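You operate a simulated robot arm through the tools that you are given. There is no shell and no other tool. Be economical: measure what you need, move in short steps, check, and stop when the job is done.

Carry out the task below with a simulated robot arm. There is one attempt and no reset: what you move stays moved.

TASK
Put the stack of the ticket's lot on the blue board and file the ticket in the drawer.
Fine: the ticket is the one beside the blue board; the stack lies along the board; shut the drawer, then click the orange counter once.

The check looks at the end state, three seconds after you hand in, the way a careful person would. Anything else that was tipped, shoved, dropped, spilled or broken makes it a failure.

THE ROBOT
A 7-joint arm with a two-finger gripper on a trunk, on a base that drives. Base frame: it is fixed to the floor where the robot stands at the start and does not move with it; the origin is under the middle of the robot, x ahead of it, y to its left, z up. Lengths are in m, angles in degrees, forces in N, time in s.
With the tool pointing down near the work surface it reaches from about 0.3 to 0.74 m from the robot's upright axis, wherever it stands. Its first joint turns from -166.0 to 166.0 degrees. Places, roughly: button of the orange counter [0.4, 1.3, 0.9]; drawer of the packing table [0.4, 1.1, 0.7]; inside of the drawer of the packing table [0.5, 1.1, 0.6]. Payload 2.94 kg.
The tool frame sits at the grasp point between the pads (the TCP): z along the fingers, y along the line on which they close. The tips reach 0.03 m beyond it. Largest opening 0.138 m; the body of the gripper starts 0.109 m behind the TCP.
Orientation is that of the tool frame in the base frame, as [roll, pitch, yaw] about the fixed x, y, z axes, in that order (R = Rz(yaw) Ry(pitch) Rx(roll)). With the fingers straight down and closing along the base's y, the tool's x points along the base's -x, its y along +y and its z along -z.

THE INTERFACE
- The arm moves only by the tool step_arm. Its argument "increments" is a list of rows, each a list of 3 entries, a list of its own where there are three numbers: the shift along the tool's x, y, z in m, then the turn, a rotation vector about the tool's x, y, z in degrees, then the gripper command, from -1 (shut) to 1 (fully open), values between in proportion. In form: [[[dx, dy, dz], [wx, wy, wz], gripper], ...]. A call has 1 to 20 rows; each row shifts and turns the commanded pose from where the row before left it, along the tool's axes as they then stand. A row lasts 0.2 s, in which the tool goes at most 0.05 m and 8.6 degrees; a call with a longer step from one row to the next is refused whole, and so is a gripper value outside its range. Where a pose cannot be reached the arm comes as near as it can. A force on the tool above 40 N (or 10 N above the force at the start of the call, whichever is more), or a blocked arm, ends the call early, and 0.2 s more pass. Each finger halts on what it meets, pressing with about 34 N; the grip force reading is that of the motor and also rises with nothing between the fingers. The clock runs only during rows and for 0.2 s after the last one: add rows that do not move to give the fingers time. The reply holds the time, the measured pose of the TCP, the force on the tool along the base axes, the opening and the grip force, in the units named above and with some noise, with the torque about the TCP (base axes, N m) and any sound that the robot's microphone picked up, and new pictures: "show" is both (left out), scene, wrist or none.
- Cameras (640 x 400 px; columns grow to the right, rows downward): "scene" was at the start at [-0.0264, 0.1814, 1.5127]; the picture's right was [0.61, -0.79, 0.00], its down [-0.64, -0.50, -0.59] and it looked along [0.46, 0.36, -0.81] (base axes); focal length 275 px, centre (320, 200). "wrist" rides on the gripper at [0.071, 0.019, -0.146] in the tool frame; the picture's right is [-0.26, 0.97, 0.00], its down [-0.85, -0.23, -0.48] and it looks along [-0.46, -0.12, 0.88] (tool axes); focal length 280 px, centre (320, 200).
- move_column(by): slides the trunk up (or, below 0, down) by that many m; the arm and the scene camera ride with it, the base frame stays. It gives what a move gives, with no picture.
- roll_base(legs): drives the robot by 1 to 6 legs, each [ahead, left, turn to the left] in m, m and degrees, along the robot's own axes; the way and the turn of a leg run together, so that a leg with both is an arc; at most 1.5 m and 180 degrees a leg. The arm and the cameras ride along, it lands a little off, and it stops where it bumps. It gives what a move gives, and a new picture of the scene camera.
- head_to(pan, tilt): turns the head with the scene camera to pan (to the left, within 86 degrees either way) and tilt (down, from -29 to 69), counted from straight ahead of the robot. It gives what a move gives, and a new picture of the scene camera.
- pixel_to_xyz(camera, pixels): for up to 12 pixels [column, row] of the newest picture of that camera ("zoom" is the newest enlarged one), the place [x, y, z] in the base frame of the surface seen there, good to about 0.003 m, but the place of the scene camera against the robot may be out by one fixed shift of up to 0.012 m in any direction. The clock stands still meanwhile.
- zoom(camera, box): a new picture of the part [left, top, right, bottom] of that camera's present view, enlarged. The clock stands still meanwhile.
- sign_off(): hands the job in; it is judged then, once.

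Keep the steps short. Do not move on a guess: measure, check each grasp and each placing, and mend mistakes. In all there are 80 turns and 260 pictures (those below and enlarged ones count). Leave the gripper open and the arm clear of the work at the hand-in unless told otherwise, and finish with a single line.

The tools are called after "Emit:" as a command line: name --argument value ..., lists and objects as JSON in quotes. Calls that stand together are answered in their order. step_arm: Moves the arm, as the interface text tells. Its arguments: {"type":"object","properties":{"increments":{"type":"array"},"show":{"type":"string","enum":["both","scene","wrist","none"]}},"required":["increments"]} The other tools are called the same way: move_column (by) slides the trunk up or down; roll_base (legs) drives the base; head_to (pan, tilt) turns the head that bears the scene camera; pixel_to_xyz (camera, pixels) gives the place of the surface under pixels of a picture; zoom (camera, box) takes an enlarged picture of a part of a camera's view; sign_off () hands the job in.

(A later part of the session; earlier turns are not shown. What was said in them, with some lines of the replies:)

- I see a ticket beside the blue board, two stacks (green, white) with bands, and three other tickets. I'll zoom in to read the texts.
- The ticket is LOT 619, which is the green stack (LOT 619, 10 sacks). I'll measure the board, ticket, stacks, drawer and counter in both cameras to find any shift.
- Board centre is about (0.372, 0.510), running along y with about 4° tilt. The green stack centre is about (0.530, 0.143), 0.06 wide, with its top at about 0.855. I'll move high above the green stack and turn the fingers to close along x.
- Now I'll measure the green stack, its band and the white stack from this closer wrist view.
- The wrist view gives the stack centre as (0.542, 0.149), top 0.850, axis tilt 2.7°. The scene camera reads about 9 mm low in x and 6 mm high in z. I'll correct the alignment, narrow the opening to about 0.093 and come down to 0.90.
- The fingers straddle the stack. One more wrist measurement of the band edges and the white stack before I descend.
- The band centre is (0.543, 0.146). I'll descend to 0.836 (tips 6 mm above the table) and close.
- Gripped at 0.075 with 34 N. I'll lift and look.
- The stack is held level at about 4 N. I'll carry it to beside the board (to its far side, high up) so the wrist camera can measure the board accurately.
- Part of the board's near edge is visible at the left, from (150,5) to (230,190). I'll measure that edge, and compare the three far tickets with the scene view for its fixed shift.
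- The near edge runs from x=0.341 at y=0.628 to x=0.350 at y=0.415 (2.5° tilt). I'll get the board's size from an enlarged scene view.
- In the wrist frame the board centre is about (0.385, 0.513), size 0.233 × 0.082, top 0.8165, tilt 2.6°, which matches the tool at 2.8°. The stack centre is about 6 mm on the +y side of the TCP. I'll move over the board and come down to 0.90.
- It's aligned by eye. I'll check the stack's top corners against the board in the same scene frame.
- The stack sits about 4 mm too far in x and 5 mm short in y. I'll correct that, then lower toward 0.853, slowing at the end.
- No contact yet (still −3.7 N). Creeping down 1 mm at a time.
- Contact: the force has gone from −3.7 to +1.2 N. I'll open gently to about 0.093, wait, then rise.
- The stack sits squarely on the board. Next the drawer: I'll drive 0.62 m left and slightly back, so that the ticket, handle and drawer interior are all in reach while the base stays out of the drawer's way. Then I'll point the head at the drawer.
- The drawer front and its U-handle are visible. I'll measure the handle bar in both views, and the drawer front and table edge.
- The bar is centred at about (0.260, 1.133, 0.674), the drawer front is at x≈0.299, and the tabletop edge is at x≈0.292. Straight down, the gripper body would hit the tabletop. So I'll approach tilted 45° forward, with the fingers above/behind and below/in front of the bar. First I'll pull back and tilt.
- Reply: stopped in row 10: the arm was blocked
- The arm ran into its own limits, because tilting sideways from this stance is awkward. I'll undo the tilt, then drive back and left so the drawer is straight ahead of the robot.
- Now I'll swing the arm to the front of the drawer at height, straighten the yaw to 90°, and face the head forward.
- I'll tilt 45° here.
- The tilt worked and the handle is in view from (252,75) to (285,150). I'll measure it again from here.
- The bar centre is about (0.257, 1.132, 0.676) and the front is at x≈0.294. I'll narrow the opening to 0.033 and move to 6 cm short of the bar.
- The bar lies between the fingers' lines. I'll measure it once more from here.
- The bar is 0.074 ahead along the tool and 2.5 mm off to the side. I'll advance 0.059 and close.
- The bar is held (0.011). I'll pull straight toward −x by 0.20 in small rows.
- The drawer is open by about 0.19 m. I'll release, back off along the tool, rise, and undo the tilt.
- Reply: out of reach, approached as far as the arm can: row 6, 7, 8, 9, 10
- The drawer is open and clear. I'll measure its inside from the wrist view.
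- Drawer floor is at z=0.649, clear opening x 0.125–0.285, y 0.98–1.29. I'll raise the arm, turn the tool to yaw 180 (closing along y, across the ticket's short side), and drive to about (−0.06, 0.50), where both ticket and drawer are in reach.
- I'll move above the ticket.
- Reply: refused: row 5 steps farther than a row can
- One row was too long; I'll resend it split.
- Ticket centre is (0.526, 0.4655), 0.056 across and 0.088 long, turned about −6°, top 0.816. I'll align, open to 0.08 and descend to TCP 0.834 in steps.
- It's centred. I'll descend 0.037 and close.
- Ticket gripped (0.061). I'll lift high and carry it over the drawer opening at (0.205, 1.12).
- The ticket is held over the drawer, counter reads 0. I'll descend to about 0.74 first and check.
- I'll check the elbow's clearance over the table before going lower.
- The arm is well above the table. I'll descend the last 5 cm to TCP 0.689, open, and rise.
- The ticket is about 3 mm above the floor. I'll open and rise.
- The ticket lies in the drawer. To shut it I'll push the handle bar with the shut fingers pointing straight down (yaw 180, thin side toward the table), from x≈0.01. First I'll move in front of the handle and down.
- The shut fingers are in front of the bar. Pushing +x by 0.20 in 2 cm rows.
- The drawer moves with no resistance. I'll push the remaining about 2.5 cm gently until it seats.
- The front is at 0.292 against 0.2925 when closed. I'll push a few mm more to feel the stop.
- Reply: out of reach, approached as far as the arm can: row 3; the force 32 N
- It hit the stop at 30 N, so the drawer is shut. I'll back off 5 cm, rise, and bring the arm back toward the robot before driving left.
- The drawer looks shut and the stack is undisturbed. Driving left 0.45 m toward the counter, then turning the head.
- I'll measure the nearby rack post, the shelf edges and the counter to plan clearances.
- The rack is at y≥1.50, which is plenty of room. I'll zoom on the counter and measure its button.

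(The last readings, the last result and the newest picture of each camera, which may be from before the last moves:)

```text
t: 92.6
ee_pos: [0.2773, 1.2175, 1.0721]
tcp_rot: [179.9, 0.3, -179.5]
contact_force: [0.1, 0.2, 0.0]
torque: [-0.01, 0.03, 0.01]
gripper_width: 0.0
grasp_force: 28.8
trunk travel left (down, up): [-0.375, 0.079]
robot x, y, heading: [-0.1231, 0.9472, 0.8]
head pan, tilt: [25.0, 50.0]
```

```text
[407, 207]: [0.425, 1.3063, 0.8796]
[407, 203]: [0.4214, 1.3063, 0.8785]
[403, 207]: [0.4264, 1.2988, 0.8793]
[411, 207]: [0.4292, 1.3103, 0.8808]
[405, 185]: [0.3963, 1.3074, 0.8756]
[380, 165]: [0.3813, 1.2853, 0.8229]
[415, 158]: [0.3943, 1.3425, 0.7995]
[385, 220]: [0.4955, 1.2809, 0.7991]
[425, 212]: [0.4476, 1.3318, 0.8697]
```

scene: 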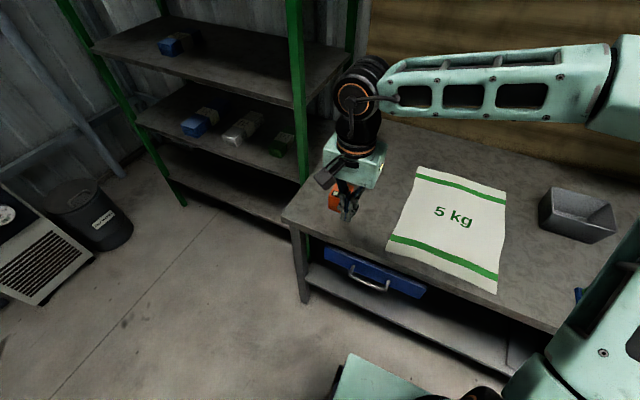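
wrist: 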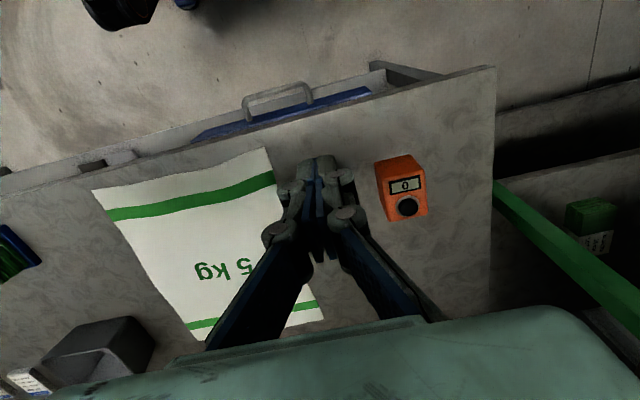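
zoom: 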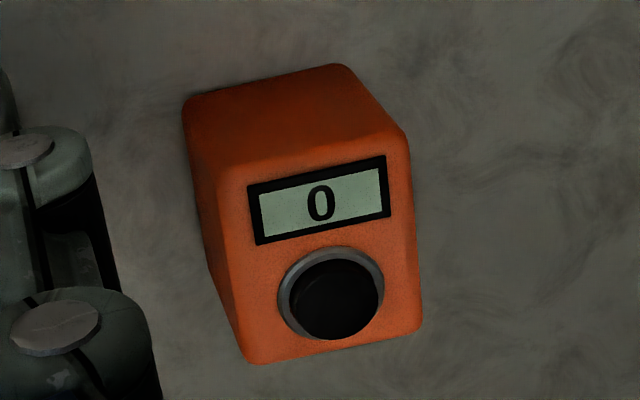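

The button top is about (0.4265, 1.307, 0.880). I'll move above it with fingers shut, to TCP 0.945 (tip 3.5 cm above), and check.

Emit:
step_arm --increments '[[[-0.03745, 0.02205, 0], [0, 0, 0], -1], [[-0.03745, 0.02205, 0], [0, 0, 0], -1], [[-0.03745, 0.02205, 0], [0, 0, 0], -1], [[-0.03745, 0.02205, 0], [0, 0, 0], -1], [[0, 0, 0.042], [0, 0, 0], -1], [[0, 0, 0.042], [0, 0, 0], -1], [[0, 0, 0.042], [0, 0, 0], -1], [[0, 0, 0], [0, 0, 0], -1]]'

Emit:
zoom --camera "wrist" --box '[240, 80, 420, 220]'

```text
t: 94.4
ee_pos: [0.4284, 1.3079, 0.946]
tcp_rot: [179.9, 0.5, -179.5]
contact_force: [0.1, 0.1, 0.3]
torque: [0.01, -0.01, 0.02]
gripper_width: 0.0
grasp_force: 28.6
trunk travel left (down, up): [-0.375, 0.079]
robot x, y, heading: [-0.1225, 0.9481, 0.6]
head pan, tilt: [25.0, 50.0]
```

scene: 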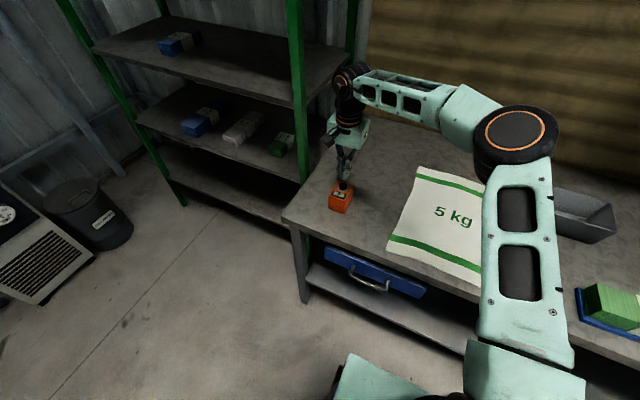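
wrist: 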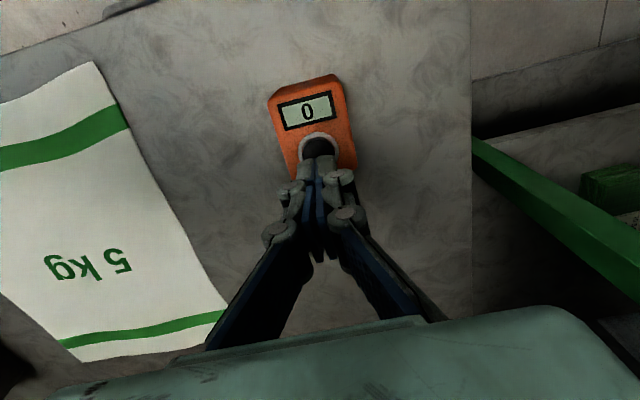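

```text
2.86 times, centred on (330, 150) of wrist
```

zoom: 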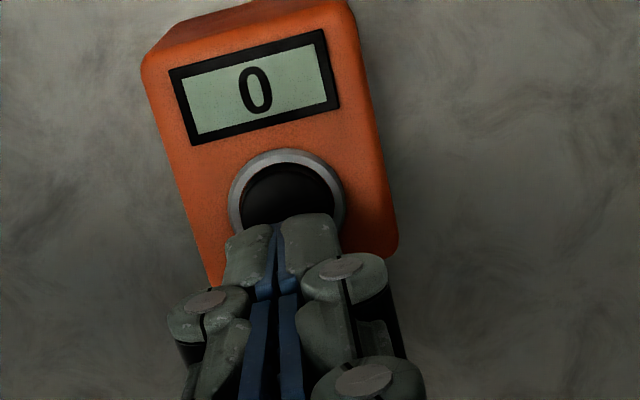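

Emit:
pixel_to_xyz --camera "zoom" --pixels '[[235, 195], [341, 195], [285, 154], [285, 172], [290, 200], [250, 200], [328, 200], [225, 240], [385, 240]]'

```text
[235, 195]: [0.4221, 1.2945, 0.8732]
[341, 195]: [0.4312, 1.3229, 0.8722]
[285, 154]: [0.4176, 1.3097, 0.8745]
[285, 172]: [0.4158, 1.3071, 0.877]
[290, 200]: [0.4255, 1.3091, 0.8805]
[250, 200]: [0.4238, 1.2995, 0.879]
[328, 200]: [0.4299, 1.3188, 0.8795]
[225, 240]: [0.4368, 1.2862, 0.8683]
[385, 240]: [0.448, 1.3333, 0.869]
```

The button centre is about (0.429, 1.309), right under the tip. I'll descend to TCP 0.914, just above contact.

Emit:
step_arm --increments '[[[0, 0.001, 0.02], [0, 0, 0], -1], [[0, 0, 0.011], [0, 0, 0], -1], [[0, 0, 0.002], [0, 0, 0], -1], [[0, 0, 0.002], [0, 0, 0], -1], [[0, 0, 0], [0, 0, 0], -1]]' --show "wrist"

```text
t: 95.6
ee_pos: [0.4273, 1.3098, 0.9117]
tcp_rot: [180.0, 0.5, -179.6]
contact_force: [0.5, 0.5, 0.1]
torque: [-0.02, 0.01, -0.01]
gripper_width: 0.0
grasp_force: 28.3
trunk travel left (down, up): [-0.375, 0.079]
robot x, y, heading: [-0.122, 0.9501, 0.5]
head pan, tilt: [25.0, 50.0]
```

wrist: 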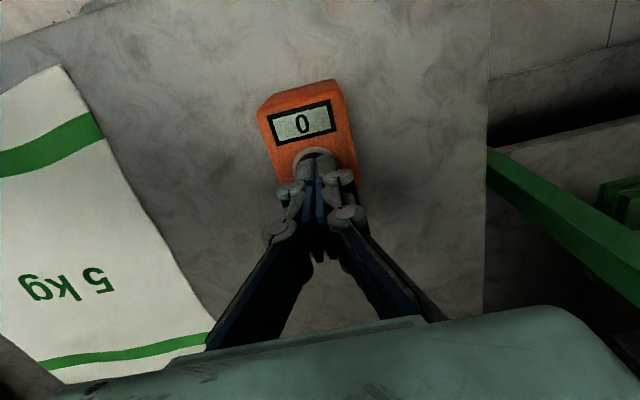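

No contact yet. I'll press 4 mm in 1 mm rows and hold, without going back up, so there is only a single press.

Emit:
step_arm --increments '[[[0, 0, 0.001], [0, 0, 0], -1], [[0, 0, 0.001], [0, 0, 0], -1], [[0, 0, 0.001], [0, 0, 0], -1], [[0, 0, 0.001], [0, 0, 0], -1], [[0, 0, 0], [0, 0, 0], -1]]' --show "wrist"

```text
t: 96.8
ee_pos: [0.4283, 1.3101, 0.9063]
tcp_rot: [179.9, 0.4, -179.6]
contact_force: [1.0, -0.4, -0.4]
torque: [0.0, -0.01, 0.0]
gripper_width: 0.0001
grasp_force: 28.4
trunk travel left (down, up): [-0.375, 0.079]
robot x, y, heading: [-0.1211, 0.9506, 0.7]
head pan, tilt: [25.0, 50.0]
```

wrist: 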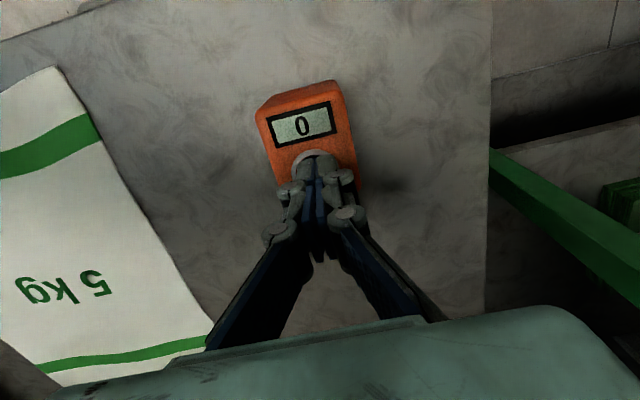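

Still reads 0 and no force. Another 4 mm.

Emit:
step_arm --increments '[[[0, 0, 0.001], [0, 0, 0], -1], [[0, 0, 0.001], [0, 0, 0], -1], [[0, 0, 0.001], [0, 0, 0], -1], [[0, 0, 0.001], [0, 0, 0], -1], [[0, 0, 0], [0, 0, 0], -1]]' --show "wrist"

```text
t: 98.0
ee_pos: [0.4275, 1.3099, 0.9037]
tcp_rot: [179.8, 0.4, -179.6]
contact_force: [-0.4, 0.0, 2.8]
torque: [-0.02, -0.01, 0.0]
gripper_width: 0.0061
grasp_force: 28.9
trunk travel left (down, up): [-0.375, 0.079]
robot x, y, heading: [-0.1187, 0.9495, 0.6]
head pan, tilt: [25.0, 50.0]
```

wrist: 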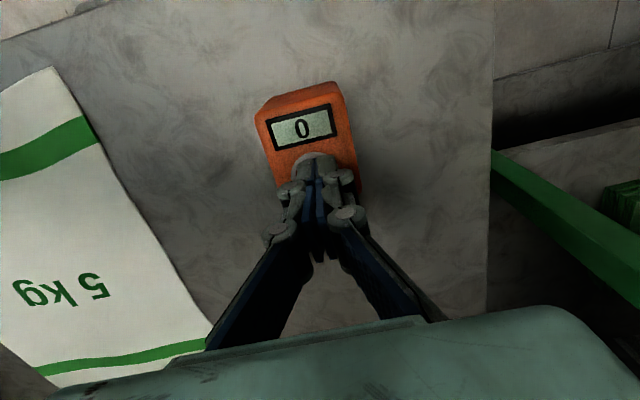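

Contact at 2.8 N; continuing 2 mm.

Emit:
step_arm --increments '[[[0, 0, 0.001], [0, 0, 0], -1], [[0, 0, 0.001], [0, 0, 0], -1], [[0, 0, 0], [0, 0, 0], -1]]' --show "wrist"

```text
t: 98.8
ee_pos: [0.4266, 1.3093, 0.9013]
tcp_rot: [179.9, 0.4, -179.6]
contact_force: [2.1, 0.8, 3.9]
torque: [0.02, -0.03, 0.0]
gripper_width: 0.0059
grasp_force: 28.6
trunk travel left (down, up): [-0.375, 0.079]
robot x, y, heading: [-0.1245, 0.9491, 0.9]
head pan, tilt: [25.0, 50.0]
heard: click
```

wrist: 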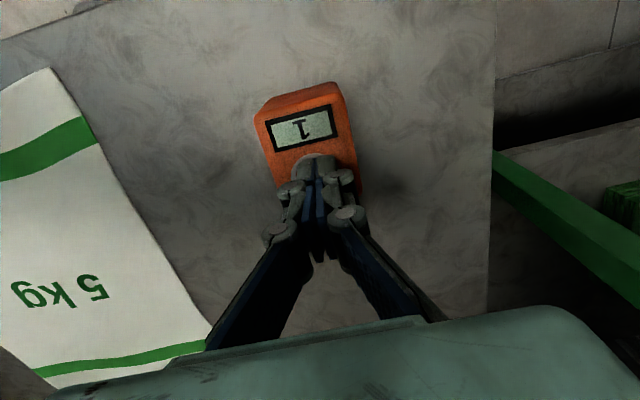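

A click was heard and the counter reads 1. I'll lift straight up quickly, retreat over the floor, and open the gripper.

Emit:
step_arm --increments '[[[0, 0, -0.03], [0, 0, 0], -1], [[0, 0, -0.045], [0, 0, 0], -1], [[0, 0, -0.045], [0, 0, 0], -1], [[0, 0, -0.045], [0, 0, 0], -1], [[0.03, -0.03, 0], [0, 0, 0], 0], [[0.03, -0.03, 0], [0, 0, 0], 1], [[0.03, -0.03, 0], [0, 0, 0], 1], [[0.03, -0.03, 0], [0, 0, 0], 1], [[0.03, -0.03, 0], [0, 0, 0], 1], [[0.03, -0.03, 0], [0, 0, 0], 1], [[0.03, -0.03, 0], [0, 0, 0], 1], [[0, 0, 0], [0, 0, 0], 1]]'

Emit:
head_to --pan 10 --tilt 45

```text
t: 101.4
ee_pos: [0.2175, 1.096, 1.0653]
tcp_rot: [179.8, 0.5, -179.6]
contact_force: [0.4, 0.8, 0.1]
torque: [0.0, -0.01, -0.03]
gripper_width: 0.1381
grasp_force: 0.0
trunk travel left (down, up): [-0.375, 0.079]
robot x, y, heading: [-0.1243, 0.9483, 0.8]
head pan, tilt: [25.0, 50.0]
```

scene: 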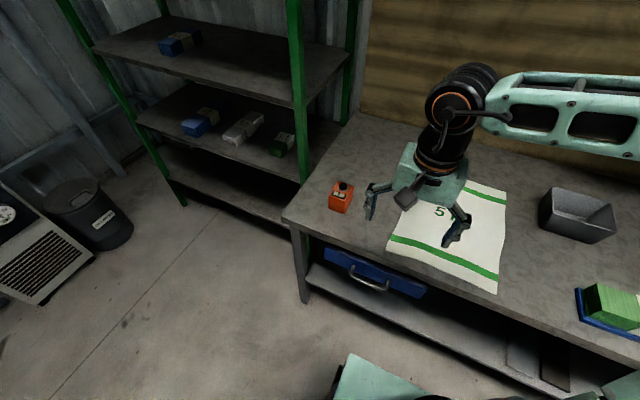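
wrist: 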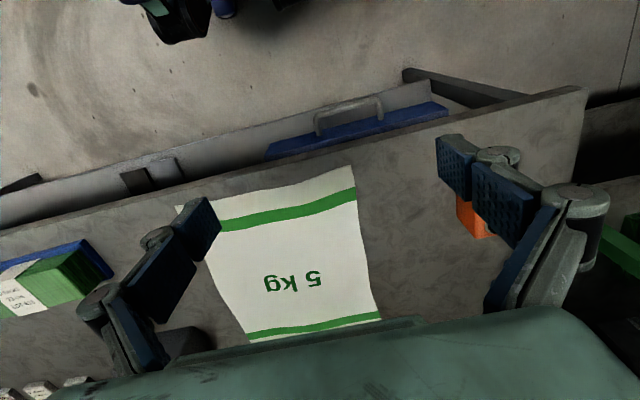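

```text
t: 102.2
ee_pos: [0.2184, 1.0963, 1.0639]
tcp_rot: [179.9, 0.3, -179.6]
contact_force: [0.1, 0.0, 0.3]
torque: [-0.02, 0.01, 0.0]
gripper_width: 0.1381
grasp_force: 0.1
trunk travel left (down, up): [-0.375, 0.079]
robot x, y, heading: [-0.1217, 0.948, 0.7]
head pan, tilt: [10.0, 45.0]
```

scene: 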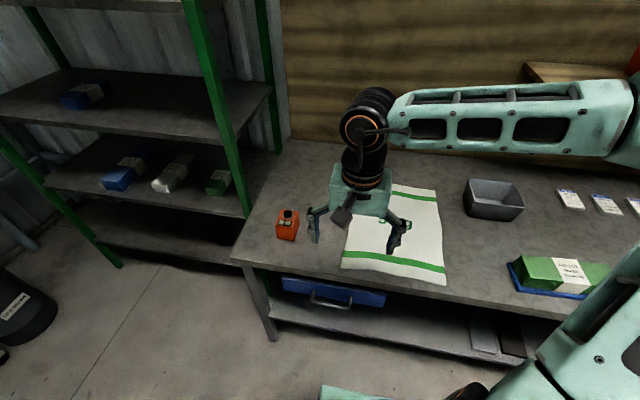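

I'll check the end state: counter reading, drawer front and stack on board.

Emit:
zoom --camera "scene" --box '[260, 200, 410, 320]'

Emit:
pixel_to_xyz --camera "zoom" --pixels '[[120, 255], [250, 300], [420, 325], [250, 325], [200, 308], [220, 270]]'

Emit:
zoom --camera "scene" --box '[500, 230, 620, 310]'

Emit:
pixel_to_xyz --camera "wrist" --pixels '[[300, 148], [420, 113], [350, 106], [340, 110]]'

```text
3.33 times, centred on (335, 260) of scene
```

zoom: 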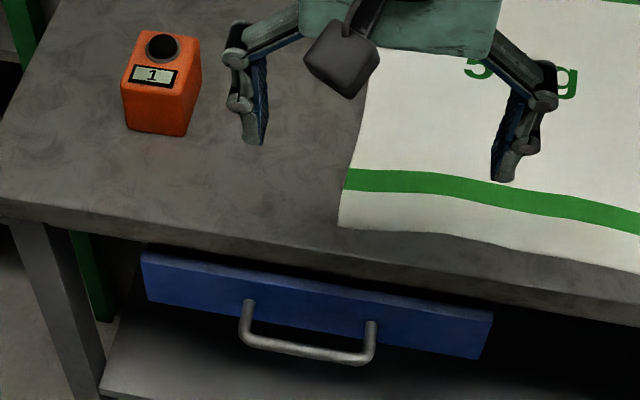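

```text
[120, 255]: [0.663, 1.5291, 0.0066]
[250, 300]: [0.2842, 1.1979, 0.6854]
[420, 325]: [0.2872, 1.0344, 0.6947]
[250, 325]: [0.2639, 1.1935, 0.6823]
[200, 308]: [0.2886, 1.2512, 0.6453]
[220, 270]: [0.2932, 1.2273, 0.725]
```

```text
5.00 times, centred on (560, 270) of scene
```

zoom: 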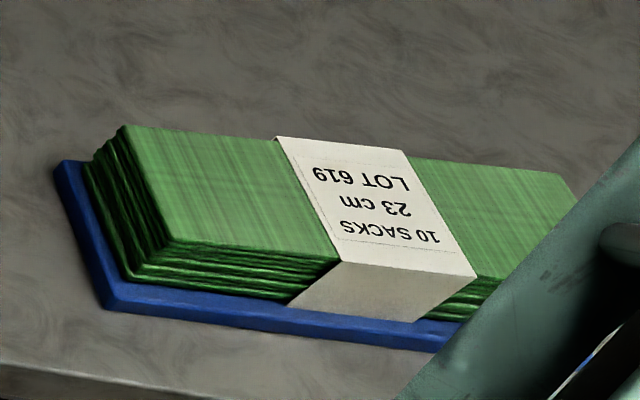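

```text
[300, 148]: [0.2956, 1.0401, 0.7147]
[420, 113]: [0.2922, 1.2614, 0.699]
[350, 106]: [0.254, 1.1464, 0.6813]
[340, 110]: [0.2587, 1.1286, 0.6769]
```

The counter shows 1, the drawer front is back at its closed position, and the stack lies along the board. I'll back the robot away from the table so the arm is clear.

Emit:
roll_base --legs '[[-0.3, 0, 0]]'

```text
t: 104.3
ee_pos: [-0.089, 1.0926, 1.0638]
tcp_rot: [179.9, 0.4, -179.5]
contact_force: [-0.6, 0.1, 0.1]
torque: [-0.01, -0.02, 0.01]
gripper_width: 0.1381
grasp_force: 0.0
trunk travel left (down, up): [-0.375, 0.079]
robot x, y, heading: [-0.4259, 0.9457, 0.7]
head pan, tilt: [10.0, 45.0]
```

scene: 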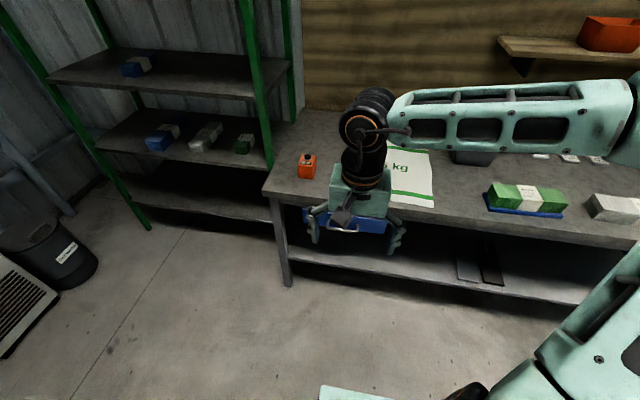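

Everything is in place and the arm is clear with the gripper open; handing in.

Emit:
sign_off

```text
The job is handed in.
```

The LOT 619 stack (green) lies along the blue board, its ticket is in the shut drawer, and the orange counter was clicked once and reads 1.
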